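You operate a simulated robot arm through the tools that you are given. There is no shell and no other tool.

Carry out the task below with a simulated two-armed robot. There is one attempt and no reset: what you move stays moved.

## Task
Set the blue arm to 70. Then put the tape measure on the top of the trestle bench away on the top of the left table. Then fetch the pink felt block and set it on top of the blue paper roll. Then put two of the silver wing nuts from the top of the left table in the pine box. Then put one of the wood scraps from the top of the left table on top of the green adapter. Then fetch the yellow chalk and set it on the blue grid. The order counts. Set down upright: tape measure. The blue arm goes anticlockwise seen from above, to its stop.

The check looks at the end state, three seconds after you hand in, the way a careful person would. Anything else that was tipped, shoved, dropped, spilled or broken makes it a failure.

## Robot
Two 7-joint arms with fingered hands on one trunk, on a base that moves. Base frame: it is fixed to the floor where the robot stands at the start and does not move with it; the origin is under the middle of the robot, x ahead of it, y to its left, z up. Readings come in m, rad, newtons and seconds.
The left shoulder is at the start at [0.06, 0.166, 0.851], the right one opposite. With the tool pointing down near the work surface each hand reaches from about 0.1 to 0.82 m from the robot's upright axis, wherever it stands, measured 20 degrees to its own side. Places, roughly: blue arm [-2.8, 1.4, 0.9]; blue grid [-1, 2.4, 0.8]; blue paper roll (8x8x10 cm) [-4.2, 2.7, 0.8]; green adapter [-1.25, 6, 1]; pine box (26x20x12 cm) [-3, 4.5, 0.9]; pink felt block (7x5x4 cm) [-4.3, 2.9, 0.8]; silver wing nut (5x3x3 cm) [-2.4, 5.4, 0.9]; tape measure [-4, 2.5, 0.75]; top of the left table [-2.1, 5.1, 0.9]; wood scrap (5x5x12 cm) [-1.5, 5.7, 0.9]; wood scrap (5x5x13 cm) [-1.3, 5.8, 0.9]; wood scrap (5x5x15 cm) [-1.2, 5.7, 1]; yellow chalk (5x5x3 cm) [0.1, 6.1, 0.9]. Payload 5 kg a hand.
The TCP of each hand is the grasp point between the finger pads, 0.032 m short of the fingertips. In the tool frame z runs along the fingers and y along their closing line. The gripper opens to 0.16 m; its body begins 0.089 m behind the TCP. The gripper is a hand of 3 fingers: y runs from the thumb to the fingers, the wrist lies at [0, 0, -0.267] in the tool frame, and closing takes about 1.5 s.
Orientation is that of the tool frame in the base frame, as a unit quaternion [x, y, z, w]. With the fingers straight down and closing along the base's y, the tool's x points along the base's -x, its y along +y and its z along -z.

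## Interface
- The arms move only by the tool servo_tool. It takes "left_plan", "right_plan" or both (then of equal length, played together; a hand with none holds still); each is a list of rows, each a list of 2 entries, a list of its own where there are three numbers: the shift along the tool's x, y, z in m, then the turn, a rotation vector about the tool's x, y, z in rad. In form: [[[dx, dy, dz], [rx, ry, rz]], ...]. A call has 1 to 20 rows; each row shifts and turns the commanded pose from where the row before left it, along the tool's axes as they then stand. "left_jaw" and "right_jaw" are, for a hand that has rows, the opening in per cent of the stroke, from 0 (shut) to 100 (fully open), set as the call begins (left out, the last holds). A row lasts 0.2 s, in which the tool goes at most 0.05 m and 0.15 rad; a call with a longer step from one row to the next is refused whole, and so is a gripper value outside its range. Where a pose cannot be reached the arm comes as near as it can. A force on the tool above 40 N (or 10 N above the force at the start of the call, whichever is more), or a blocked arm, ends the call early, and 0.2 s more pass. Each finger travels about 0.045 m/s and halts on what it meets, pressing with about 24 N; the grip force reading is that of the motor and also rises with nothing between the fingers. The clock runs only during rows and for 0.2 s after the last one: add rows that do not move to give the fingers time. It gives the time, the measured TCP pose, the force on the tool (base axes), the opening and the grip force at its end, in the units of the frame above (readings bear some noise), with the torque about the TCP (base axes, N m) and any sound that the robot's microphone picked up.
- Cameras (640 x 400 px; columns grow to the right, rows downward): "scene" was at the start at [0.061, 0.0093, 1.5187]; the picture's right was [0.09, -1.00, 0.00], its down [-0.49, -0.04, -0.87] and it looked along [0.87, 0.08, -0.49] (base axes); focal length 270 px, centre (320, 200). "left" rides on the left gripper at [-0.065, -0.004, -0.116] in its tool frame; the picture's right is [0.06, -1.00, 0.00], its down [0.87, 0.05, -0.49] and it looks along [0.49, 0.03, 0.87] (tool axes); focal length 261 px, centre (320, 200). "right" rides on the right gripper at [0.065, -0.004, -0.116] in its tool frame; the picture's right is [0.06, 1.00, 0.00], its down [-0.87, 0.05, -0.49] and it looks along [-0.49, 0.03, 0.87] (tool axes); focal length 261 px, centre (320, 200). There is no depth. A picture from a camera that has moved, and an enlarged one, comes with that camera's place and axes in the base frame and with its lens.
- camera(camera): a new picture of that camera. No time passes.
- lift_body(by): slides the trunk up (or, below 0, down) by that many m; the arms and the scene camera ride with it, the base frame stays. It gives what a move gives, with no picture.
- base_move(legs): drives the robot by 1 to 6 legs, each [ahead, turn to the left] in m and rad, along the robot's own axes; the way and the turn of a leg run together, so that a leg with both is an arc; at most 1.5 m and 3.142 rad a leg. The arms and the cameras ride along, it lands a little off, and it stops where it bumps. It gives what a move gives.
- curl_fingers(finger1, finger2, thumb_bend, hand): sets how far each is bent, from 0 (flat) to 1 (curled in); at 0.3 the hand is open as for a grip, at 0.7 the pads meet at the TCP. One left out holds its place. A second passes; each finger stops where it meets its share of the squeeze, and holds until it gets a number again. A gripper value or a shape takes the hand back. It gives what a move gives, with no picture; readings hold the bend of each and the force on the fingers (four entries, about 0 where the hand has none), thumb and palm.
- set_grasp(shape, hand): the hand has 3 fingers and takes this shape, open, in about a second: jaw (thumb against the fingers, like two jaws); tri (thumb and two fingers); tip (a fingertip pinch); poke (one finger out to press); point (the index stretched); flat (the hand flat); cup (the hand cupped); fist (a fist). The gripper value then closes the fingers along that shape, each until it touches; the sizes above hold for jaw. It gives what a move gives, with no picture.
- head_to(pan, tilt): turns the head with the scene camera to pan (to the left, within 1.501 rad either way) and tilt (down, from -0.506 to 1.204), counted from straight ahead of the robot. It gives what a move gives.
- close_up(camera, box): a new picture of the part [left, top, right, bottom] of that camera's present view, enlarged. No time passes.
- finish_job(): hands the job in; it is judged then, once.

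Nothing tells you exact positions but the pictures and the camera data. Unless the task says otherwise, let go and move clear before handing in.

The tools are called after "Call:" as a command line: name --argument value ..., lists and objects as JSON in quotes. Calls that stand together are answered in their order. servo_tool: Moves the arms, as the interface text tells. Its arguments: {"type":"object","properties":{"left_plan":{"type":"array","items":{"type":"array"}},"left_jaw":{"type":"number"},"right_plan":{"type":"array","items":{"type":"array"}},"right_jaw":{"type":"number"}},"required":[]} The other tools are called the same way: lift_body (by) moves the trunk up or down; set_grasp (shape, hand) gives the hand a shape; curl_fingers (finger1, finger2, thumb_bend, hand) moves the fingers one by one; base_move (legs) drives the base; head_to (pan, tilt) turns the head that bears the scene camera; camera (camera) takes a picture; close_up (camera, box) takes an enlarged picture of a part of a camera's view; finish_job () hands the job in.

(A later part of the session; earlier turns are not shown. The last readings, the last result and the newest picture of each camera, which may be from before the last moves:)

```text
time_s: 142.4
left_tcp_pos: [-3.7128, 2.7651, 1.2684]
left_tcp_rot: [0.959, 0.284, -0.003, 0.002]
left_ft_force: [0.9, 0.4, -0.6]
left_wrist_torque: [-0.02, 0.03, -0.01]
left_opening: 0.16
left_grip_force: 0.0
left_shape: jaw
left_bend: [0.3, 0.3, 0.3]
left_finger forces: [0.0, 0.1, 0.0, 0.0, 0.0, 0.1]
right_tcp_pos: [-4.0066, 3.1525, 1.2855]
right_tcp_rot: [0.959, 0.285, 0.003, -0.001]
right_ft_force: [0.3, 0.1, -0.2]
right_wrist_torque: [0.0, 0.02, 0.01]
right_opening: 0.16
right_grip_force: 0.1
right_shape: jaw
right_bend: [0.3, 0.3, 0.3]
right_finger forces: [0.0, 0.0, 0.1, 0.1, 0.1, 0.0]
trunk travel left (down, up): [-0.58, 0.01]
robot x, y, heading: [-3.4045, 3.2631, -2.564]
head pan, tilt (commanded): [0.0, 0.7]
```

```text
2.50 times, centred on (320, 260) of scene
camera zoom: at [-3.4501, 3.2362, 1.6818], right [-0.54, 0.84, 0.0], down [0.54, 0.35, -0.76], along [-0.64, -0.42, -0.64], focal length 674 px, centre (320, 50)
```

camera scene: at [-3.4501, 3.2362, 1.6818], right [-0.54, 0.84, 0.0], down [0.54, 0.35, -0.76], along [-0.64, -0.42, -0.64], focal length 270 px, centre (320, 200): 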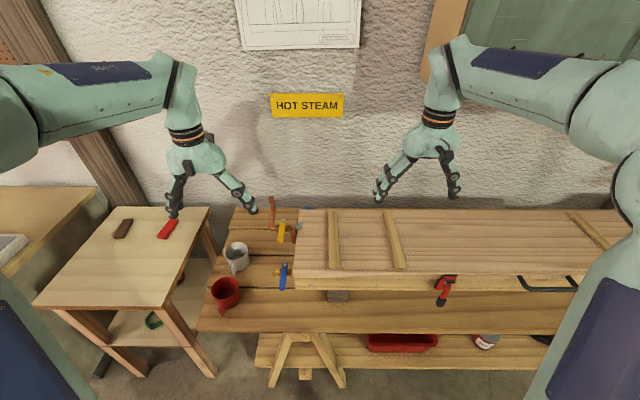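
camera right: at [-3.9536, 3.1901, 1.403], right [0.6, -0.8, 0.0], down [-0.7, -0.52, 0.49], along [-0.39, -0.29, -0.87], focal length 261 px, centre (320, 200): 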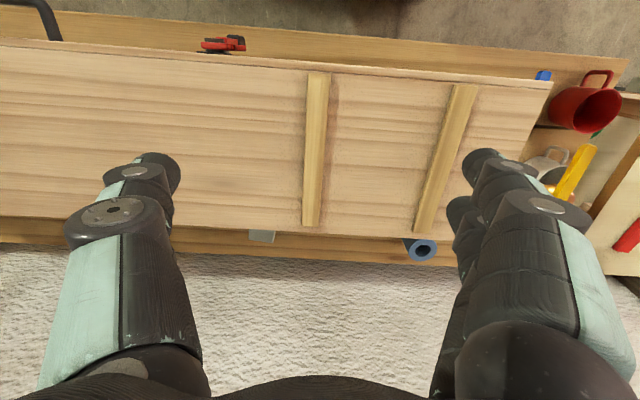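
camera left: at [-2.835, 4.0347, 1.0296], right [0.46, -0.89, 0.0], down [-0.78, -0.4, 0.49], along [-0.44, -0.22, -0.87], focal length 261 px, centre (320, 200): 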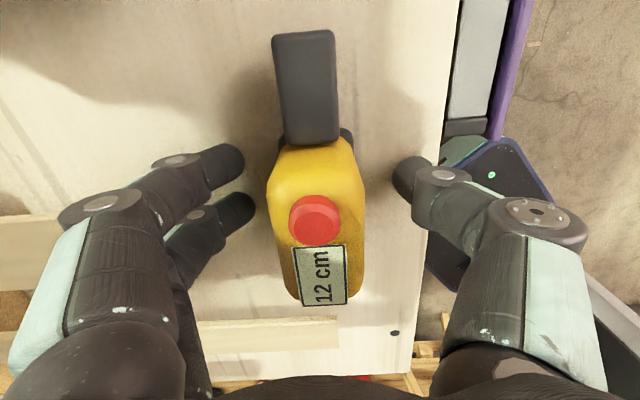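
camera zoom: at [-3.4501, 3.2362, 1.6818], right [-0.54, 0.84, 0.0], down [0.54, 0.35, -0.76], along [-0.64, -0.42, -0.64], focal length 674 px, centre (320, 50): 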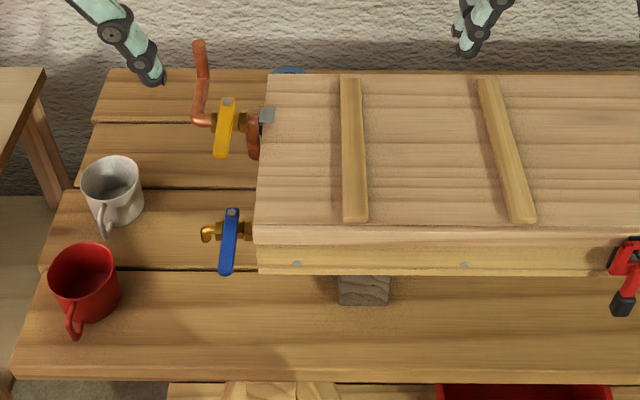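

The gap between steam box and wall is about 0.31 m wide; the felt block sits in it about 10 cm behind the box. I square up, move closer, and bring the right hand over the gap to look.

Call:
base_move --legs '[[0, -0.04], [0.14, 0]]'

Call:
servo_tool --right_plan '[[[0, 0, 0.045], [0, 0, 0]], [[0, 0, 0.045], [0, 0, 0]], [[-0.04, 0, 0.03], [0, 0, 0]], [[-0.045, 0, 0.01], [0, 0, 0]], [[-0.04, 0, 0], [0, 0, 0]]]'

Call:
camera --camera "right"

Call:
camera --camera "scene"

```text
time_s: 144.1
left_tcp_pos: [-3.856, 2.7059, 1.2672]
left_tcp_rot: [0.964, 0.264, -0.002, 0.001]
left_ft_force: [-1.1, -0.4, -0.5]
left_wrist_torque: [0.06, -0.08, -0.03]
left_opening: 0.16
left_grip_force: 0.1
left_shape: jaw
left_bend: [0.3, 0.3, 0.3]
left_finger forces: [0.0, 0.1, 0.1, 0.0, 0.0, 0.0]
right_tcp_pos: [-4.1327, 3.1047, 1.2848]
right_tcp_rot: [0.964, 0.265, 0.003, -0.001]
right_ft_force: [0.1, 0.2, -0.4]
right_wrist_torque: [0.0, -0.03, 0.03]
right_opening: 0.1599
right_grip_force: 0.0
right_shape: jaw
right_bend: [0.3, 0.3, 0.3]
right_finger forces: [0.1, 0.0, 0.0, 0.1, 0.0, 0.0]
trunk travel left (down, up): [-0.58, 0.01]
robot x, y, heading: [-3.5231, 3.193, -2.61]
head pan, tilt (commanded): [0.0, 0.7]
```

```text
time_s: 145.3
left_tcp_pos: [-3.8543, 2.7049, 1.2665]
left_tcp_rot: [0.964, 0.265, -0.001, 0.002]
left_ft_force: [0.5, -0.1, -0.2]
left_wrist_torque: [0.03, -0.04, -0.01]
left_opening: 0.1598
left_grip_force: 0.1
left_shape: jaw
left_bend: [0.3, 0.3, 0.3]
left_finger forces: [0.0, 0.0, 0.0, 0.1, 0.1, 0.0]
right_tcp_pos: [-4.2412, 3.0397, 1.1554]
right_tcp_rot: [0.964, 0.264, 0.004, -0.001]
right_ft_force: [-0.5, -0.1, -0.7]
right_wrist_torque: [0.04, 0.0, -0.01]
right_opening: 0.1598
right_grip_force: 0.0
right_shape: jaw
right_bend: [0.3, 0.3, 0.3]
right_finger forces: [0.0, 0.0, 0.0, 0.1, 0.1, 0.0]
trunk travel left (down, up): [-0.58, 0.01]
robot x, y, heading: [-3.5257, 3.1927, -2.605]
head pan, tilt (commanded): [0.0, 0.7]
```

```text
taken
camera right: at [-4.1862, 3.0754, 1.2731], right [0.56, -0.83, 0.0], down [-0.72, -0.49, 0.49], along [-0.4, -0.27, -0.87], focal length 261 px, centre (320, 200)
```

right: 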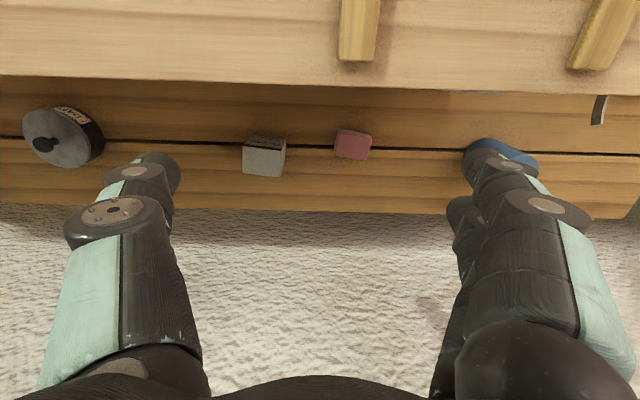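

```text
taken
camera scene: at [-3.5733, 3.1653, 1.6817], right [-0.51, 0.86, 0.0], down [0.56, 0.33, -0.76], along [-0.66, -0.39, -0.65], focal length 270 px, centre (320, 200)
```

scene: 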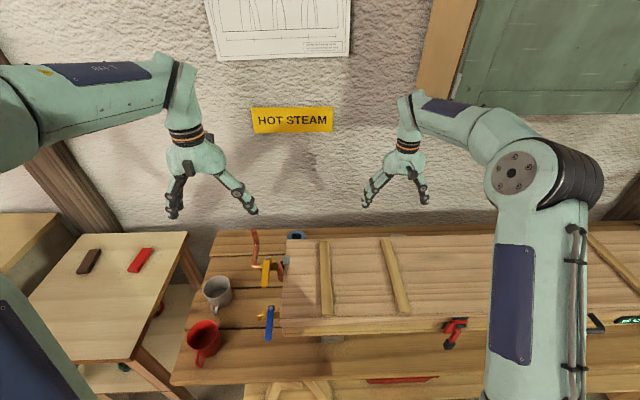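

I now see the pink felt block in the gap, between a grey block and the blue roll. I zoom in to measure its position and orientation.

Call:
close_up --camera "right" --box '[220, 90, 420, 215]'

Call:
close_up --camera "scene" --box '[200, 180, 440, 340]'

```text
3.20 times, centred on (320, 152) of right
camera zoom: at [-4.1862, 3.0754, 1.2731], right [0.56, -0.83, 0.0], down [-0.72, -0.49, 0.49], along [-0.4, -0.27, -0.87], focal length 834 px, centre (320, 352)
```

zoom: 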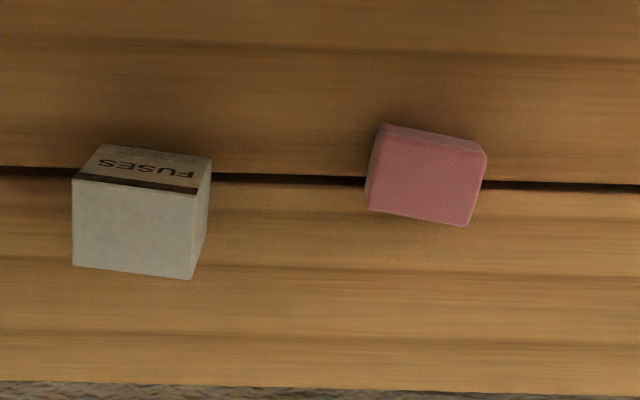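

```text
2.50 times, centred on (320, 260) of scene
camera zoom: at [-3.5733, 3.1653, 1.6817], right [-0.51, 0.86, 0.0], down [0.56, 0.33, -0.76], along [-0.66, -0.39, -0.65], focal length 674 px, centre (320, 50)
```

zoom: 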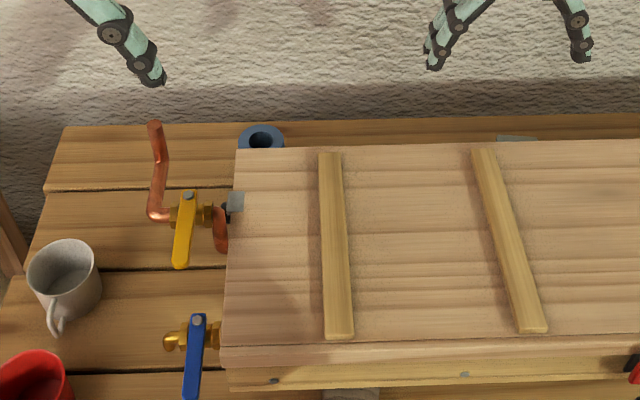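

The felt block is centred near (-4.274, 2.943), turned about 9° clockwise. I turn the hand to match, narrow the opening, pass over the box edge and hover above the block.

Call:
servo_tool --right_plan '[[[0, 0, 0], [0, 0, 0.075]], [[0, 0, 0], [0, 0, 0.075]], [[0.0008, 0.0166, 0.034], [0, 0, 0]], [[0.0008, 0.0166, 0.034], [0, 0, 0]], [[0.0008, 0.0166, 0.034], [0, 0, 0]], [[0.0008, 0.0166, 0.033], [0, 0, 0]], [[-0.0347, 0.0055, 0], [0, 0, 0]], [[-0.0347, 0.0055, 0], [0, 0, 0]]]' --right_jaw 69

Call:
camera --camera "right"

Call:
camera --camera "scene"

```text
time_s: 147.1
left_tcp_pos: [-3.8544, 2.7057, 1.2679]
left_tcp_rot: [0.965, 0.264, -0.002, 0.001]
left_ft_force: [-0.7, -0.2, -0.6]
left_wrist_torque: [-0.02, 0.0, -0.01]
left_opening: 0.1598
left_grip_force: 0.0
left_shape: jaw
left_bend: [0.3, 0.3, 0.3]
left_finger forces: [0.0, 0.0, 0.0, 0.0, 0.1, 0.0]
right_tcp_pos: [-4.2723, 2.9451, 1.0213]
right_tcp_rot: [0.981, 0.192, 0.003, -0.001]
right_ft_force: [-0.4, 0.6, 1.6]
right_wrist_torque: [-0.04, -0.05, 0.01]
right_opening: 0.1108
right_grip_force: 0.1
right_shape: jaw
right_bend: [0.67, 0.67, 0.64]
right_finger forces: [0.1, 0.0, 0.0, 0.0, 0.1, 0.0]
trunk travel left (down, up): [-0.58, 0.01]
robot x, y, heading: [-3.5275, 3.1951, -2.604]
head pan, tilt (commanded): [0.0, 0.7]
```

```text
taken
camera right: at [-4.213, 2.9725, 1.1376], right [0.43, -0.9, 0.0], down [-0.79, -0.38, 0.49], along [-0.44, -0.21, -0.87], focal length 261 px, centre (320, 200)
```

right: 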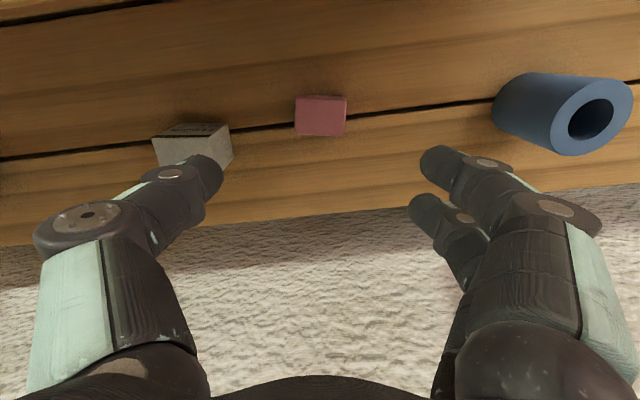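

```text
taken
camera scene: at [-3.5726, 3.1659, 1.6818], right [-0.51, 0.86, 0.0], down [0.55, 0.33, -0.76], along [-0.66, -0.39, -0.64], focal length 270 px, centre (320, 200)
```

scene: 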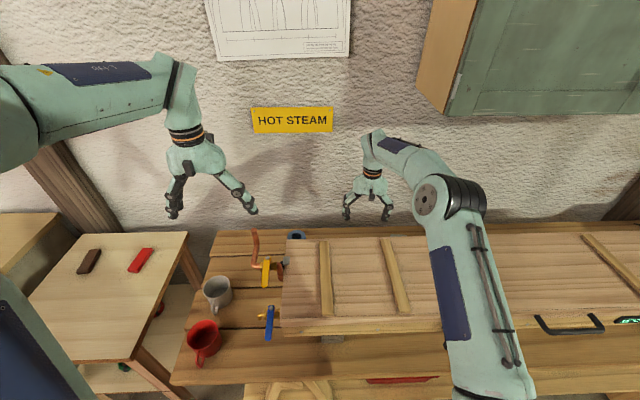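

The hand is aligned directly over the felt block. I lower halfway and check forearm clearance over the steam box.

Call:
servo_tool --right_plan '[[[0, 0, 0.04], [0, 0, 0]], [[0, 0, 0.04], [0, 0, 0]], [[0, 0, 0.03], [0, 0, 0]]]'

Call:
camera --camera "right"

Call:
close_up --camera "scene" --box '[280, 100, 560, 340]'

```text
time_s: 147.9
left_tcp_pos: [-3.8545, 2.706, 1.2675]
left_tcp_rot: [0.965, 0.264, -0.003, 0.0]
left_ft_force: [-0.5, -0.5, 0.0]
left_wrist_torque: [0.03, -0.02, 0.01]
left_opening: 0.1598
left_grip_force: 0.0
left_shape: jaw
left_bend: [0.3, 0.3, 0.3]
left_finger forces: [0.0, 0.1, 0.0, 0.0, 0.0, 0.0]
right_tcp_pos: [-4.2697, 2.9481, 0.9077]
right_tcp_rot: [0.981, 0.192, 0.003, -0.002]
right_ft_force: [-0.5, 0.7, 0.3]
right_wrist_torque: [0.0, -0.02, 0.03]
right_opening: 0.1109
right_grip_force: 0.1
right_shape: jaw
right_bend: [0.67, 0.67, 0.64]
right_finger forces: [0.1, 0.0, 0.0, 0.1, 0.0, 0.1]
trunk travel left (down, up): [-0.58, 0.01]
robot x, y, heading: [-3.5248, 3.1921, -2.607]
head pan, tilt (commanded): [0.0, 0.7]
```

```text
taken
camera right: at [-4.2117, 2.9746, 1.025], right [0.43, -0.9, 0.0], down [-0.79, -0.38, 0.49], along [-0.44, -0.21, -0.87], focal length 261 px, centre (320, 200)
```

right: 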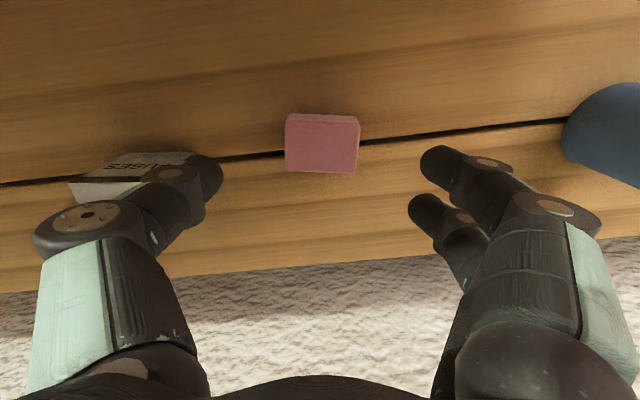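

```text
1.67 times, centred on (420, 220) of scene
camera zoom: at [-3.5728, 3.1663, 1.6818], right [-0.51, 0.86, 0.0], down [0.56, 0.33, -0.76], along [-0.66, -0.39, -0.64], focal length 449 px, centre (153, 167)
```

zoom: 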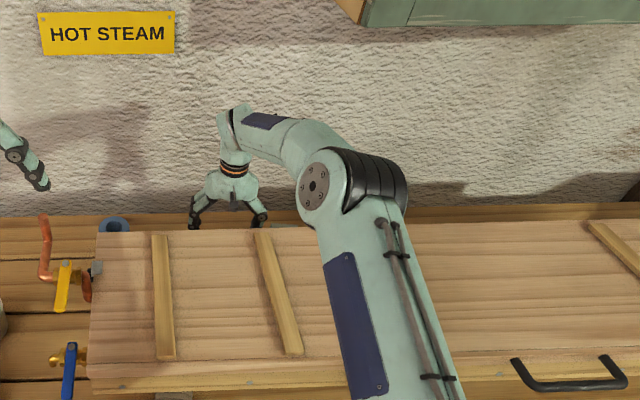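

Everything lines up; the thumb would pass close to the grey fuse box, so I narrow the opening slightly and lower to grasp height.

Call:
servo_tool --right_plan '[[[0, 0, 0], [0, 0, 0]], [[0, 0, 0], [0, 0, 0]], [[0, 0, 0.03], [0, 0, 0]], [[0, 0, 0.03], [0, 0, 0]], [[0, 0, 0.023], [0, 0, 0]]]' --right_jaw 58

Call:
camera --camera "right"

Call:
close_up --camera "scene" --box '[280, 100, 560, 340]'

```text
time_s: 149.1
left_tcp_pos: [-3.8533, 2.7056, 1.268]
left_tcp_rot: [0.964, 0.264, -0.003, 0.001]
left_ft_force: [-0.6, -0.4, 0.3]
left_wrist_torque: [-0.02, -0.01, 0.01]
left_opening: 0.1597
left_grip_force: 0.0
left_shape: jaw
left_bend: [0.3, 0.3, 0.3]
left_finger forces: [0.1, 0.0, 0.1, 0.1, 0.1, 0.1]
right_tcp_pos: [-4.2702, 2.9468, 0.8263]
right_tcp_rot: [0.981, 0.192, 0.002, -0.001]
right_ft_force: [-0.5, -0.3, 0.1]
right_wrist_torque: [0.0, -0.03, -0.02]
right_opening: 0.0932
right_grip_force: 0.0
right_shape: jaw
right_bend: [0.71, 0.71, 0.7]
right_finger forces: [0.1, 0.0, 0.1, 0.0, 0.0, 0.0]
trunk travel left (down, up): [-0.58, 0.01]
robot x, y, heading: [-3.5244, 3.188, -2.605]
head pan, tilt (commanded): [0.0, 0.7]
```

```text
taken
camera right: at [-4.2112, 2.9745, 0.9428], right [0.43, -0.9, 0.0], down [-0.79, -0.38, 0.49], along [-0.44, -0.21, -0.87], focal length 261 px, centre (320, 200)
```

right: 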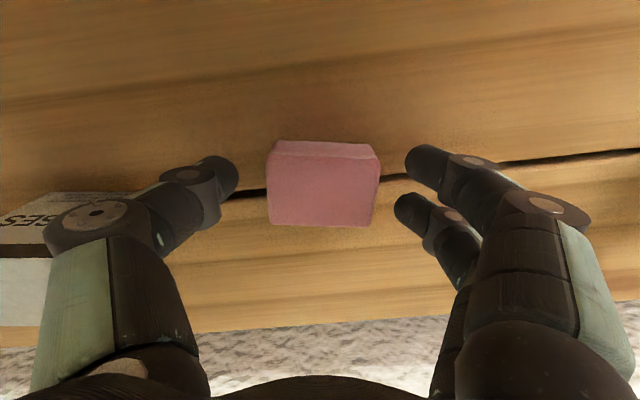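

```text
1.67 times, centred on (420, 220) of scene
camera zoom: at [-3.5725, 3.1663, 1.6818], right [-0.51, 0.86, 0.0], down [0.55, 0.33, -0.76], along [-0.66, -0.39, -0.64], focal length 449 px, centre (153, 167)
```

zoom: 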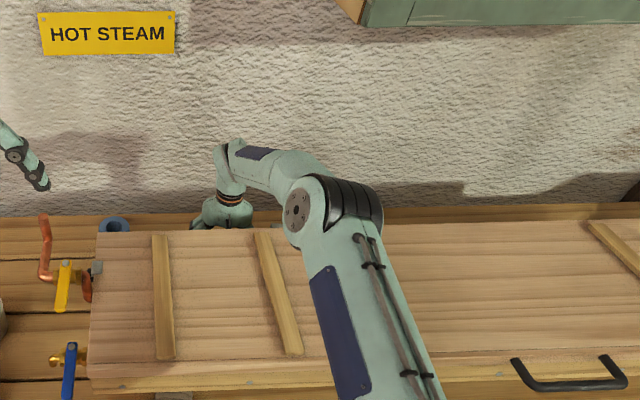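

The fingers straddle the block. I close the hand and lift.

Call:
servo_tool --right_plan '[[[0, 0, 0], [0, 0, 0]], [[0, 0, 0], [0, 0, 0]], [[0, 0, 0], [0, 0, 0]], [[0, 0, 0], [0, 0, 0]], [[0, 0, 0], [0, 0, 0]], [[0, 0, 0], [0, 0, 0]], [[0, 0, 0], [0, 0, 0]]]' --right_jaw 10

Call:
servo_tool --right_plan '[[[0, 0, -0.02], [0, 0, 0]], [[0, 0, -0.04], [0, 0, 0]], [[0, 0, -0.045], [0, 0, 0]], [[0, 0, -0.045], [0, 0, 0]], [[0, 0, -0.04], [0, 0, 0]]]'

Call:
camera --camera "right"

```text
time_s: 150.7
left_tcp_pos: [-3.8535, 2.7061, 1.2676]
left_tcp_rot: [0.965, 0.264, -0.003, 0.0]
left_ft_force: [-0.8, -0.3, -0.4]
left_wrist_torque: [0.0, -0.03, 0.03]
left_opening: 0.1599
left_grip_force: 0.0
left_shape: jaw
left_bend: [0.3, 0.3, 0.3]
left_finger forces: [0.1, 0.0, 0.1, 0.0, 0.1, 0.0]
right_tcp_pos: [-4.2712, 2.9482, 0.8259]
right_tcp_rot: [0.981, 0.192, 0.003, -0.001]
right_ft_force: [-1.0, 0.3, 0.8]
right_wrist_torque: [-0.01, -0.01, -0.03]
right_opening: 0.0579
right_grip_force: 23.7
right_shape: jaw
right_bend: [0.73, 0.73, 0.7]
right_finger forces: [10.8, 10.7, 0.0, 0.0, 21.7, 0.1]
trunk travel left (down, up): [-0.58, 0.01]
robot x, y, heading: [-3.5272, 3.1941, -2.611]
head pan, tilt (commanded): [0.0, 0.7]
```

```text
time_s: 151.9
left_tcp_pos: [-3.8513, 2.7068, 1.2682]
left_tcp_rot: [0.965, 0.264, -0.002, 0.001]
left_ft_force: [0.6, -0.1, -0.5]
left_wrist_torque: [0.0, -0.04, -0.02]
left_opening: 0.1598
left_grip_force: 0.2
left_shape: jaw
left_bend: [0.3, 0.3, 0.3]
left_finger forces: [0.0, 0.0, 0.0, 0.0, 0.1, 0.0]
right_tcp_pos: [-4.2704, 2.949, 1.0186]
right_tcp_rot: [0.982, 0.191, 0.003, -0.002]
right_ft_force: [0.6, 0.0, -0.6]
right_wrist_torque: [0.0, 0.03, -0.01]
right_opening: 0.058
right_grip_force: 23.7
right_shape: jaw
right_bend: [0.73, 0.73, 0.7]
right_finger forces: [10.9, 11.0, 0.0, 0.1, 21.7, 0.1]
trunk travel left (down, up): [-0.58, 0.01]
robot x, y, heading: [-3.5257, 3.1925, -2.608]
head pan, tilt (commanded): [0.0, 0.7]
```

```text
taken
camera right: at [-4.2108, 2.9748, 1.1354], right [0.43, -0.9, 0.0], down [-0.79, -0.38, 0.49], along [-0.44, -0.21, -0.87], focal length 261 px, centre (320, 200)
```

right: 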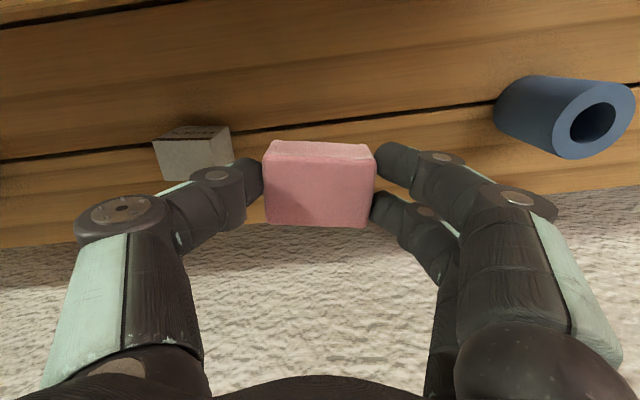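

The felt block is held; its bottom is 4.8 cm below the TCP. I retrace out over the box edge, raise, and then shift the robot left so the right hand faces the roll.

Call:
servo_tool --right_plan '[[[0.0346, -0.0051, -0.005], [0, 0, 0]], [[0.0346, -0.0051, -0.005], [0, 0, 0]], [[0, 0, -0.045], [0, 0, 0]], [[0, 0, -0.045], [0, 0, 0]], [[0, 0, -0.045], [0, 0, 0]], [[0.035, -0.005, -0.03], [0, 0, 0]], [[0.035, -0.005, -0.03], [0, 0, 0]], [[0.035, -0.005, -0.03], [0, 0, 0]], [[0.035, -0.005, -0.02], [0, 0, 0]]]'

Call:
base_move --legs '[[-0.15, 0], [0, 1.55], [0.21, 0], [0, -1.55]]'

Call:
camera --camera "scene"

Call:
camera --camera "right"

```text
time_s: 153.9
left_tcp_pos: [-3.8525, 2.7072, 1.2683]
left_tcp_rot: [0.964, 0.264, -0.003, 0.0]
left_ft_force: [0.4, 1.4, -0.6]
left_wrist_torque: [-0.04, 0.01, 0.0]
left_opening: 0.1599
left_grip_force: 0.1
left_shape: jaw
left_bend: [0.3, 0.3, 0.3]
left_finger forces: [0.0, 0.1, 0.0, 0.1, 0.0, 0.0]
right_tcp_pos: [-4.0879, 3.0529, 1.2729]
right_tcp_rot: [0.982, 0.191, 0.002, -0.001]
right_ft_force: [0.6, -0.4, -0.3]
right_wrist_torque: [-0.02, 0.01, 0.0]
right_opening: 0.0578
right_grip_force: 23.9
right_shape: jaw
right_bend: [0.73, 0.73, 0.7]
right_finger forces: [11.0, 10.7, 0.1, 0.0, 21.7, 0.1]
trunk travel left (down, up): [-0.58, 0.01]
robot x, y, heading: [-3.5257, 3.1941, -2.601]
head pan, tilt (commanded): [0.0, 0.7]
```

```text
time_s: 164.4
left_tcp_pos: [-3.6239, 2.6005, 1.2682]
left_tcp_rot: [0.965, 0.261, -0.002, 0.001]
left_ft_force: [-1.0, 0.4, -0.6]
left_wrist_torque: [-0.02, -0.01, -0.02]
left_opening: 0.16
left_grip_force: 0.0
left_shape: jaw
left_bend: [0.3, 0.3, 0.3]
left_finger forces: [0.0, 0.1, 0.1, 0.0, 0.0, 0.0]
right_tcp_pos: [-3.8566, 2.9473, 1.2728]
right_tcp_rot: [0.982, 0.189, 0.003, -0.001]
right_ft_force: [0.0, 0.9, -0.4]
right_wrist_torque: [-0.04, -0.02, 0.03]
right_opening: 0.0577
right_grip_force: 23.9
right_shape: jaw
right_bend: [0.73, 0.73, 0.7]
right_finger forces: [11.0, 10.8, 0.1, 0.1, 21.7, 0.0]
trunk travel left (down, up): [-0.58, 0.01]
robot x, y, heading: [-3.2913, 3.0848, -2.612]
head pan, tilt (commanded): [0.0, 0.7]
```

```text
taken
camera scene: at [-3.3396, 3.0591, 1.6818], right [-0.5, 0.86, 0.0], down [0.56, 0.32, -0.76], along [-0.66, -0.39, -0.64], focal length 270 px, centre (320, 200)
```

scene: 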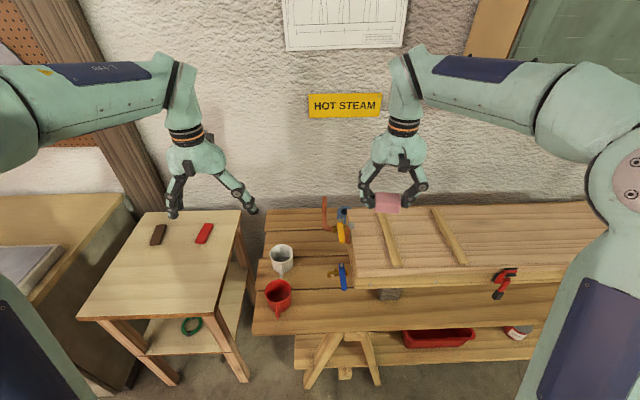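

```text
taken
camera right: at [-3.7979, 2.9735, 1.3901], right [0.43, -0.9, 0.0], down [-0.79, -0.37, 0.49], along [-0.44, -0.21, -0.87], focal length 261 px, centre (320, 200)
```

right: 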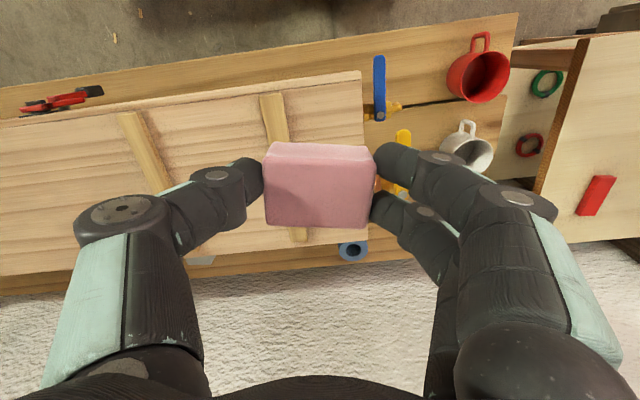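

The robot now stands left enough. I drive in, pass over the box to the right of the roll, and descend behind the box near the roll (keeping away from the copper riser).

Call:
base_move --legs '[[0.148, 0]]'

Call:
servo_tool --right_plan '[[[-0.0296, -0.0042, 0.0266], [0, 0, 0]], [[-0.0296, -0.0042, 0.0266], [0, 0, 0]], [[-0.0296, -0.0042, 0.0266], [0, 0, 0]], [[-0.0296, -0.0042, 0.0266], [0, 0, 0]], [[-0.0296, -0.0042, 0.0266], [0, 0, 0]]]'

Call:
camera --camera "right"

Call:
camera --camera "scene"

```text
time_s: 165.7
left_tcp_pos: [-3.75, 2.5261, 1.2683]
left_tcp_rot: [0.965, 0.262, -0.001, 0.0]
left_ft_force: [-0.5, -0.4, 0.2]
left_wrist_torque: [0.02, -0.07, 0.01]
left_opening: 0.1599
left_grip_force: 0.2
left_shape: jaw
left_bend: [0.3, 0.3, 0.3]
left_finger forces: [0.0, 0.1, 0.0, 0.0, 0.1, 0.0]
right_tcp_pos: [-3.984, 2.8713, 1.2725]
right_tcp_rot: [0.982, 0.19, 0.003, -0.002]
right_ft_force: [-0.7, -0.7, -1.3]
right_wrist_torque: [0.03, -0.03, 0.0]
right_opening: 0.0574
right_grip_force: 23.9
right_shape: jaw
right_bend: [0.73, 0.73, 0.7]
right_finger forces: [11.0, 10.8, 0.1, 0.0, 21.7, 0.1]
trunk travel left (down, up): [-0.58, 0.01]
robot x, y, heading: [-3.4207, 3.0129, -2.611]
head pan, tilt (commanded): [0.0, 0.7]
```

```text
time_s: 166.9
left_tcp_pos: [-3.7508, 2.5244, 1.2684]
left_tcp_rot: [0.965, 0.263, -0.002, 0.001]
left_ft_force: [-0.1, -0.2, 0.2]
left_wrist_torque: [0.02, -0.01, 0.02]
left_opening: 0.1599
left_grip_force: 0.0
left_shape: jaw
left_bend: [0.3, 0.3, 0.3]
left_finger forces: [0.1, 0.0, 0.0, 0.0, 0.0, 0.0]
right_tcp_pos: [-4.1293, 2.8383, 1.1389]
right_tcp_rot: [0.982, 0.19, 0.002, -0.001]
right_ft_force: [0.0, -0.6, -0.7]
right_wrist_torque: [0.01, -0.05, 0.04]
right_opening: 0.0579
right_grip_force: 24.1
right_shape: jaw
right_bend: [0.73, 0.73, 0.7]
right_finger forces: [11.0, 10.8, 0.0, 0.0, 21.7, 0.0]
trunk travel left (down, up): [-0.58, 0.01]
robot x, y, heading: [-3.4183, 3.0116, -2.616]
head pan, tilt (commanded): [0.0, 0.7]
```

```text
taken
camera right: at [-4.0711, 2.8638, 1.255], right [0.43, -0.9, 0.0], down [-0.79, -0.38, 0.49], along [-0.44, -0.21, -0.87], focal length 261 px, centre (320, 200)
```

right: 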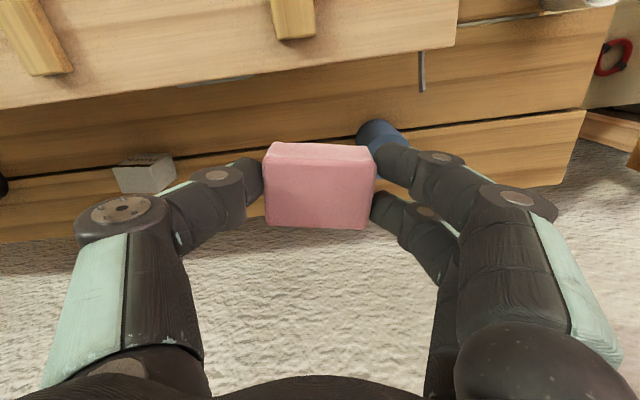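

```text
taken
camera scene: at [-3.4676, 2.9842, 1.6818], right [-0.51, 0.86, 0.0], down [0.56, 0.33, -0.76], along [-0.66, -0.39, -0.65], focal length 270 px, centre (320, 200)
```

scene: 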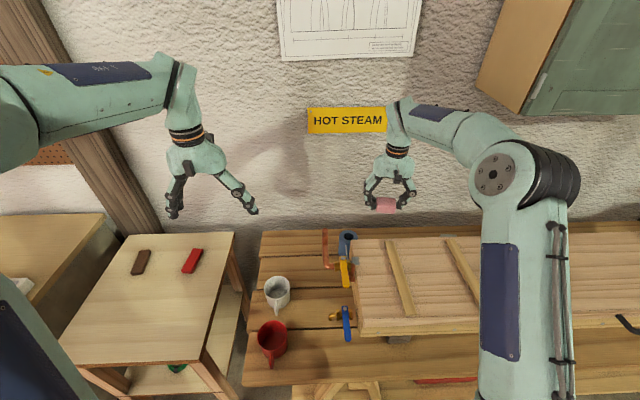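

The hand is just past the box's back edge. I lower it behind the box and look at the roll from there.

Call:
servo_tool --right_plan '[[[0, 0, 0.045], [0, 0, 0]], [[0, 0, 0.045], [0, 0, 0]], [[-0.03, 0.005, 0.03], [0, 0, 0]], [[-0.03, 0.005, 0.01], [0, 0, 0]], [[-0.024, 0.004, 0.01], [0, 0, 0]]]'

Call:
camera --camera "right"

Call:
close_up --camera "scene" --box '[280, 130, 480, 290]'

```text
time_s: 168.1
left_tcp_pos: [-3.7512, 2.5242, 1.2673]
left_tcp_rot: [0.965, 0.262, -0.002, 0.001]
left_ft_force: [-0.1, -0.8, 0.0]
left_wrist_torque: [0.0, -0.02, 0.0]
left_opening: 0.1599
left_grip_force: 0.0
left_shape: jaw
left_bend: [0.3, 0.3, 0.3]
left_finger forces: [0.1, 0.0, 0.1, 0.1, 0.0, 0.0]
right_tcp_pos: [-4.2023, 2.7925, 0.9981]
right_tcp_rot: [0.982, 0.19, 0.002, -0.001]
right_ft_force: [0.0, -0.1, 1.2]
right_wrist_torque: [-0.03, -0.03, -0.01]
right_opening: 0.0575
right_grip_force: 24.0
right_shape: jaw
right_bend: [0.73, 0.73, 0.7]
right_finger forces: [10.8, 10.8, 0.0, 0.0, 21.7, 0.1]
trunk travel left (down, up): [-0.58, 0.01]
robot x, y, heading: [-3.419, 3.016, -2.613]
head pan, tilt (commanded): [0.0, 0.7]
```

```text
taken
camera right: at [-4.1426, 2.8199, 1.1152], right [0.43, -0.9, 0.0], down [-0.79, -0.38, 0.49], along [-0.44, -0.21, -0.87], focal length 261 px, centre (320, 200)
```

right: 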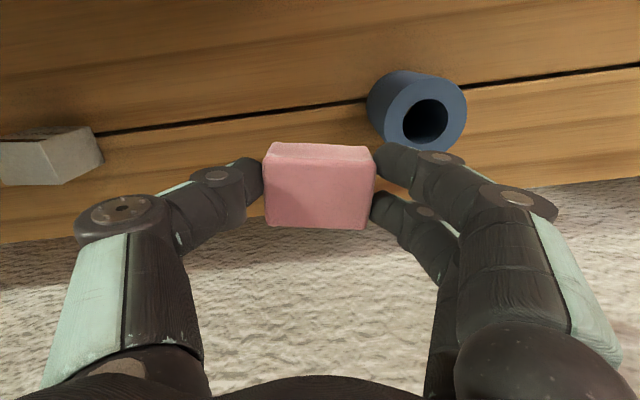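

```text
2.50 times, centred on (380, 210) of scene
camera zoom: at [-3.4673, 2.9839, 1.6818], right [-0.51, 0.86, 0.0], down [0.56, 0.33, -0.76], along [-0.66, -0.39, -0.64], focal length 674 px, centre (170, 175)
```

zoom: 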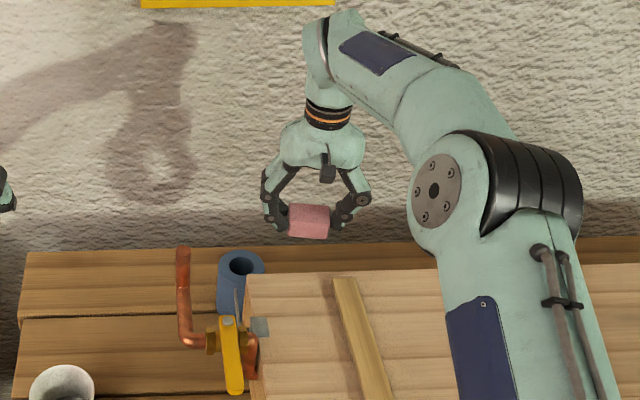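

The roll's centre is near (-4.149, 2.713). I move the felt sideways over it, still 7 cm above.

Call:
servo_tool --right_plan '[[[0.007, 0.0312, 0], [0, 0, 0]], [[0.007, 0.0312, 0.005], [0, 0, 0]], [[0.006, 0.0312, 0.01], [0, 0, 0]]]'

Call:
camera --camera "right"

Call:
close_up --camera "scene" --box '[280, 130, 480, 290]'

Call:
camera --camera "left"

```text
time_s: 168.9
left_tcp_pos: [-3.7499, 2.5259, 1.2675]
left_tcp_rot: [0.965, 0.262, -0.003, 0.001]
left_ft_force: [0.1, 0.1, -0.1]
left_wrist_torque: [0.02, 0.03, 0.0]
left_opening: 0.1598
left_grip_force: 0.0
left_shape: jaw
left_bend: [0.3, 0.3, 0.3]
left_finger forces: [0.0, 0.0, 0.0, 0.0, 0.0, 0.1]
right_tcp_pos: [-4.1456, 2.7133, 0.9827]
right_tcp_rot: [0.982, 0.19, 0.003, -0.001]
right_ft_force: [-0.4, 0.2, -0.7]
right_wrist_torque: [0.02, 0.01, 0.0]
right_opening: 0.0577
right_grip_force: 24.0
right_shape: jaw
right_bend: [0.73, 0.73, 0.7]
right_finger forces: [11.0, 10.7, 0.1, 0.1, 21.8, 0.1]
trunk travel left (down, up): [-0.58, 0.01]
robot x, y, heading: [-3.4166, 3.013, -2.609]
head pan, tilt (commanded): [0.0, 0.7]
```

```text
taken
camera right: at [-4.0859, 2.7394, 1.1], right [0.43, -0.9, 0.0], down [-0.79, -0.38, 0.49], along [-0.44, -0.21, -0.87], focal length 261 px, centre (320, 200)
```

right: 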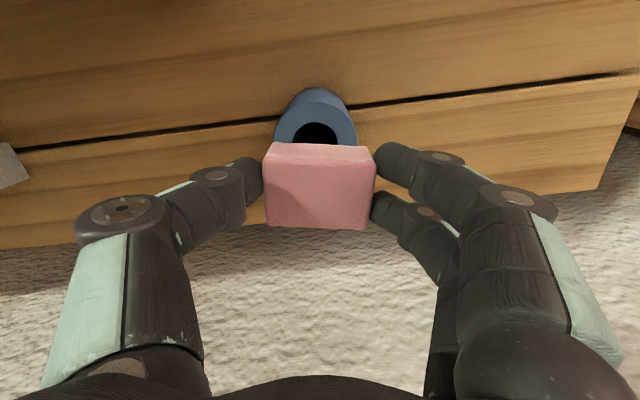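

```text
2.50 times, centred on (380, 210) of scene
camera zoom: at [-3.4657, 2.9832, 1.6818], right [-0.51, 0.86, 0.0], down [0.56, 0.33, -0.76], along [-0.66, -0.39, -0.64], focal length 674 px, centre (170, 175)
```

zoom: 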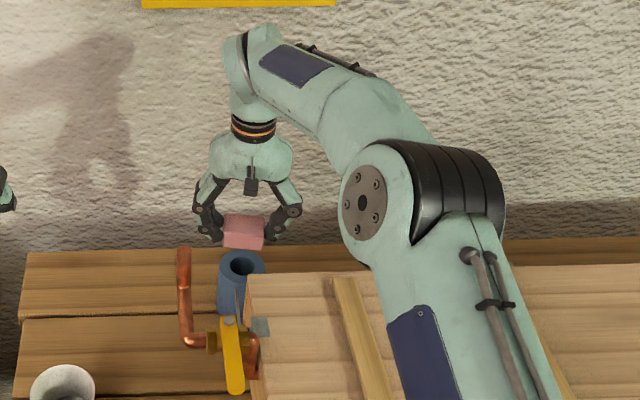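

```text
taken
camera left: at [-3.8067, 2.4941, 1.3839], right [-0.45, 0.89, 0.0], down [0.78, 0.39, 0.49], along [0.44, 0.22, -0.87], focal length 261 px, centre (320, 200)
```

left: 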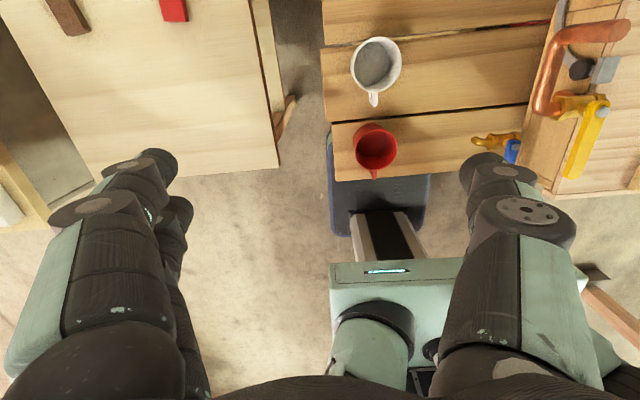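

The felt is centred above the roll in both views. I lower it gently onto the roll.

Call:
servo_tool --right_plan '[[[0, 0, 0.025], [0, 0, 0]], [[0, 0, 0.018], [0, 0, 0]], [[0, 0, 0.005], [0, 0, 0]]]'

Call:
close_up --camera "scene" --box '[310, 170, 430, 270]'

Call:
camera --camera "right"

```text
time_s: 169.7
left_tcp_pos: [-3.7498, 2.5257, 1.2689]
left_tcp_rot: [0.965, 0.263, -0.002, 0.001]
left_ft_force: [0.3, -0.2, 0.0]
left_wrist_torque: [0.03, -0.02, -0.04]
left_opening: 0.1602
left_grip_force: 0.1
left_shape: jaw
left_bend: [0.3, 0.3, 0.3]
left_finger forces: [0.1, 0.0, 0.1, 0.1, 0.1, 0.1]
right_tcp_pos: [-4.1471, 2.7144, 0.9355]
right_tcp_rot: [0.982, 0.19, 0.002, -0.002]
right_ft_force: [0.5, 0.6, -0.5]
right_wrist_torque: [0.01, 0.02, 0.01]
right_opening: 0.0577
right_grip_force: 24.0
right_shape: jaw
right_bend: [0.73, 0.73, 0.7]
right_finger forces: [11.0, 10.8, 0.0, 0.0, 21.8, 0.1]
trunk travel left (down, up): [-0.58, 0.01]
robot x, y, heading: [-3.4207, 3.0097, -2.614]
head pan, tilt (commanded): [0.0, 0.7]
```

```text
4.00 times, centred on (370, 220) of scene
camera zoom: at [-3.4662, 2.9843, 1.6818], right [-0.51, 0.86, 0.0], down [0.56, 0.33, -0.76], along [-0.66, -0.39, -0.64], focal length 1078 px, centre (120, 120)
```

zoom: 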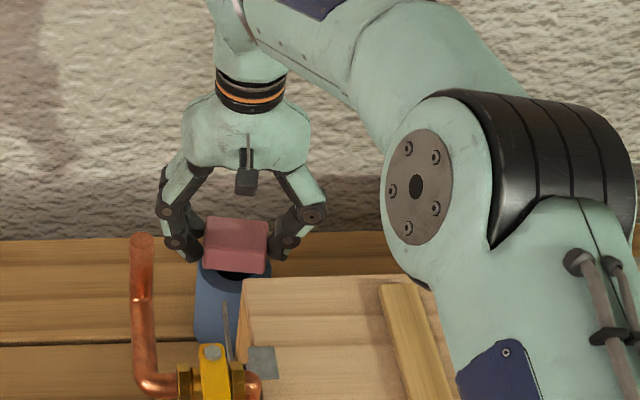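

```text
taken
camera right: at [-4.0873, 2.7408, 1.0527], right [0.43, -0.9, 0.0], down [-0.79, -0.38, 0.49], along [-0.44, -0.21, -0.87], focal length 261 px, centre (320, 200)
```

right: 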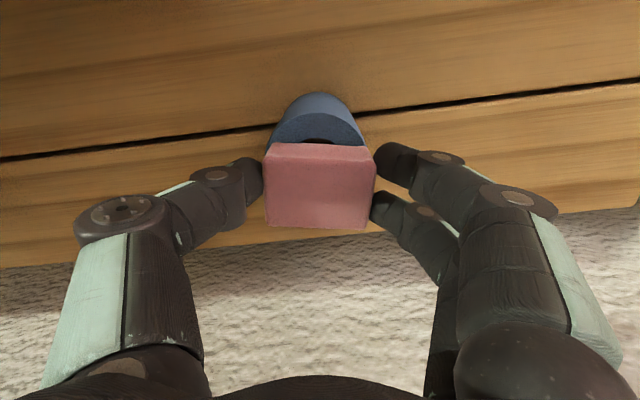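

The felt is about 1 cm above the roll and well centred. I lower in small steps until contact.

Call:
servo_tool --right_plan '[[[0, 0, 0.004], [0, 0, 0]], [[0, 0, 0.002], [0, 0, 0]], [[0, 0, 0], [0, 0, 0]]]'

Call:
servo_tool --right_plan '[[[0, 0, 0.002], [0, 0, 0]], [[0, 0, 0], [0, 0, 0]]]'

```text
time_s: 170.5
left_tcp_pos: [-3.7476, 2.5252, 1.268]
left_tcp_rot: [0.965, 0.262, -0.003, 0.001]
left_ft_force: [-0.1, -1.1, -0.3]
left_wrist_torque: [0.0, -0.03, 0.01]
left_opening: 0.1599
left_grip_force: 0.1
left_shape: jaw
left_bend: [0.3, 0.3, 0.3]
left_finger forces: [0.0, 0.1, 0.0, 0.1, 0.0, 0.0]
right_tcp_pos: [-4.1475, 2.7126, 0.9281]
right_tcp_rot: [0.982, 0.19, 0.003, -0.002]
right_ft_force: [-0.4, -0.6, 0.0]
right_wrist_torque: [0.02, -0.04, -0.01]
right_opening: 0.0576
right_grip_force: 24.2
right_shape: jaw
right_bend: [0.73, 0.73, 0.7]
right_finger forces: [11.0, 10.9, 0.0, 0.1, 21.8, 0.0]
trunk travel left (down, up): [-0.58, 0.01]
robot x, y, heading: [-3.4223, 3.0148, -2.613]
head pan, tilt (commanded): [0.0, 0.7]
```

```text
time_s: 171.1
left_tcp_pos: [-3.7488, 2.5259, 1.2685]
left_tcp_rot: [0.965, 0.263, -0.003, 0.001]
left_ft_force: [0.2, 0.9, 0.7]
left_wrist_torque: [-0.02, -0.04, 0.01]
left_opening: 0.1599
left_grip_force: 0.0
left_shape: jaw
left_bend: [0.3, 0.3, 0.3]
left_finger forces: [0.0, 0.0, 0.0, 0.0, 0.0, 0.0]
right_tcp_pos: [-4.1463, 2.7136, 0.9274]
right_tcp_rot: [0.982, 0.19, 0.002, -0.001]
right_ft_force: [0.9, -0.6, -0.9]
right_wrist_torque: [-0.02, 0.01, -0.02]
right_opening: 0.0575
right_grip_force: 23.8
right_shape: jaw
right_bend: [0.73, 0.73, 0.7]
right_finger forces: [11.0, 10.8, 0.1, 0.0, 21.7, 0.0]
trunk travel left (down, up): [-0.58, 0.01]
robot x, y, heading: [-3.4168, 3.0139, -2.612]
head pan, tilt (commanded): [0.0, 0.7]
```

Call:
servo_tool --right_plan '[[[0, 0, 0.002], [0, 0, 0]], [[0, 0, 0], [0, 0, 0]]]'

Call:
servo_tool --right_plan '[[[0, 0, 0.002], [0, 0, 0]], [[0, 0, 0], [0, 0, 0]]]'

Call:
close_up --camera "scene" --box '[310, 170, 430, 270]'

```text
time_s: 171.7
left_tcp_pos: [-3.7502, 2.5259, 1.2684]
left_tcp_rot: [0.965, 0.262, -0.003, 0.001]
left_ft_force: [-0.1, 0.5, 0.8]
left_wrist_torque: [0.01, -0.01, -0.01]
left_opening: 0.16
left_grip_force: 0.0
left_shape: jaw
left_bend: [0.3, 0.3, 0.3]
left_finger forces: [0.0, 0.1, 0.1, 0.0, 0.0, 0.0]
right_tcp_pos: [-4.1455, 2.713, 0.9258]
right_tcp_rot: [0.982, 0.19, 0.002, -0.001]
right_ft_force: [0.1, -0.4, 0.0]
right_wrist_torque: [-0.03, 0.01, 0.01]
right_opening: 0.0577
right_grip_force: 24.5
right_shape: jaw
right_bend: [0.73, 0.73, 0.7]
right_finger forces: [11.1, 10.8, 0.0, 0.0, 21.8, 0.0]
trunk travel left (down, up): [-0.58, 0.01]
robot x, y, heading: [-3.4233, 3.0122, -2.607]
head pan, tilt (commanded): [0.0, 0.7]
```

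```text
time_s: 172.3
left_tcp_pos: [-3.7476, 2.5251, 1.2674]
left_tcp_rot: [0.965, 0.262, -0.003, 0.001]
left_ft_force: [0.0, 0.7, -0.5]
left_wrist_torque: [-0.02, 0.02, 0.02]
left_opening: 0.1598
left_grip_force: 0.1
left_shape: jaw
left_bend: [0.3, 0.3, 0.3]
left_finger forces: [0.0, 0.0, 0.0, 0.0, 0.0, 0.1]
right_tcp_pos: [-4.1454, 2.7129, 0.9253]
right_tcp_rot: [0.982, 0.19, 0.002, -0.001]
right_ft_force: [-0.7, 1.1, 7.6]
right_wrist_torque: [0.01, 0.0, -0.02]
right_opening: 0.0578
right_grip_force: 23.6
right_shape: jaw
right_bend: [0.73, 0.73, 0.7]
right_finger forces: [11.9, 11.5, 0.0, 0.0, 23.7, 0.0]
trunk travel left (down, up): [-0.58, 0.01]
robot x, y, heading: [-3.4191, 3.0112, -2.609]
head pan, tilt (commanded): [0.0, 0.7]
```

```text
4.00 times, centred on (370, 220) of scene
camera zoom: at [-3.4652, 2.985, 1.682], right [-0.51, 0.86, 0.0], down [0.56, 0.33, -0.77], along [-0.66, -0.39, -0.64], focal length 1078 px, centre (120, 120)
```

zoom: 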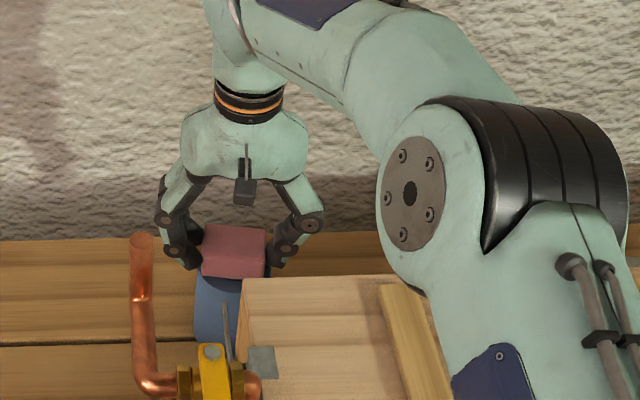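

Contact felt (about 8 N). I open the hand slightly to release.

Call:
servo_tool --right_plan '[[[0, 0, -0.001], [0, 0, 0]], [[0, 0, 0], [0, 0, 0]], [[0, 0, 0], [0, 0, 0]], [[0, 0, 0], [0, 0, 0]], [[0, 0, 0], [0, 0, 0]]]' --right_jaw 54

Call:
camera --camera "right"

Call:
close_up --camera "scene" --box '[310, 170, 430, 270]'

```text
time_s: 173.5
left_tcp_pos: [-3.7499, 2.5258, 1.268]
left_tcp_rot: [0.965, 0.263, -0.003, 0.0]
left_ft_force: [0.2, 0.5, 0.4]
left_wrist_torque: [-0.02, -0.01, -0.02]
left_opening: 0.16
left_grip_force: 0.0
left_shape: jaw
left_bend: [0.3, 0.3, 0.3]
left_finger forces: [0.0, 0.0, 0.0, 0.1, 0.1, 0.1]
right_tcp_pos: [-4.1458, 2.7134, 0.9246]
right_tcp_rot: [0.982, 0.189, 0.002, -0.001]
right_ft_force: [-0.9, -0.6, -0.6]
right_wrist_torque: [0.01, -0.01, -0.01]
right_opening: 0.0856
right_grip_force: 0.0
right_shape: jaw
right_bend: [0.72, 0.72, 0.7]
right_finger forces: [0.0, 0.1, 0.0, 0.0, 0.0, 0.1]
trunk travel left (down, up): [-0.58, 0.01]
robot x, y, heading: [-3.4155, 3.0103, -2.61]
head pan, tilt (commanded): [0.0, 0.7]
```

```text
taken
camera right: at [-4.0869, 2.7404, 1.0415], right [0.43, -0.9, 0.0], down [-0.79, -0.38, 0.49], along [-0.44, -0.21, -0.87], focal length 261 px, centre (320, 200)
```

right: 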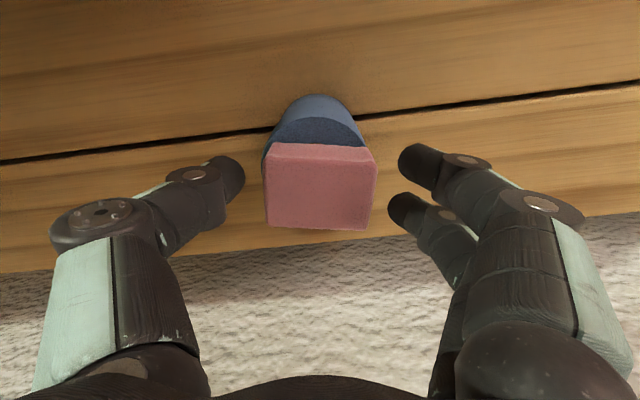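

```text
4.00 times, centred on (370, 220) of scene
camera zoom: at [-3.4661, 2.9846, 1.6818], right [-0.51, 0.86, 0.0], down [0.56, 0.33, -0.76], along [-0.66, -0.39, -0.64], focal length 1078 px, centre (120, 120)
```

zoom: 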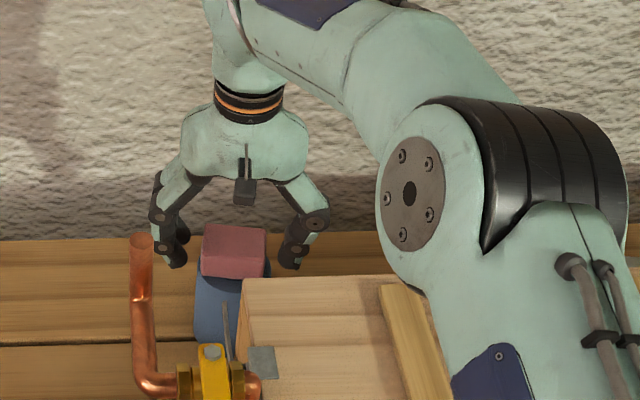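

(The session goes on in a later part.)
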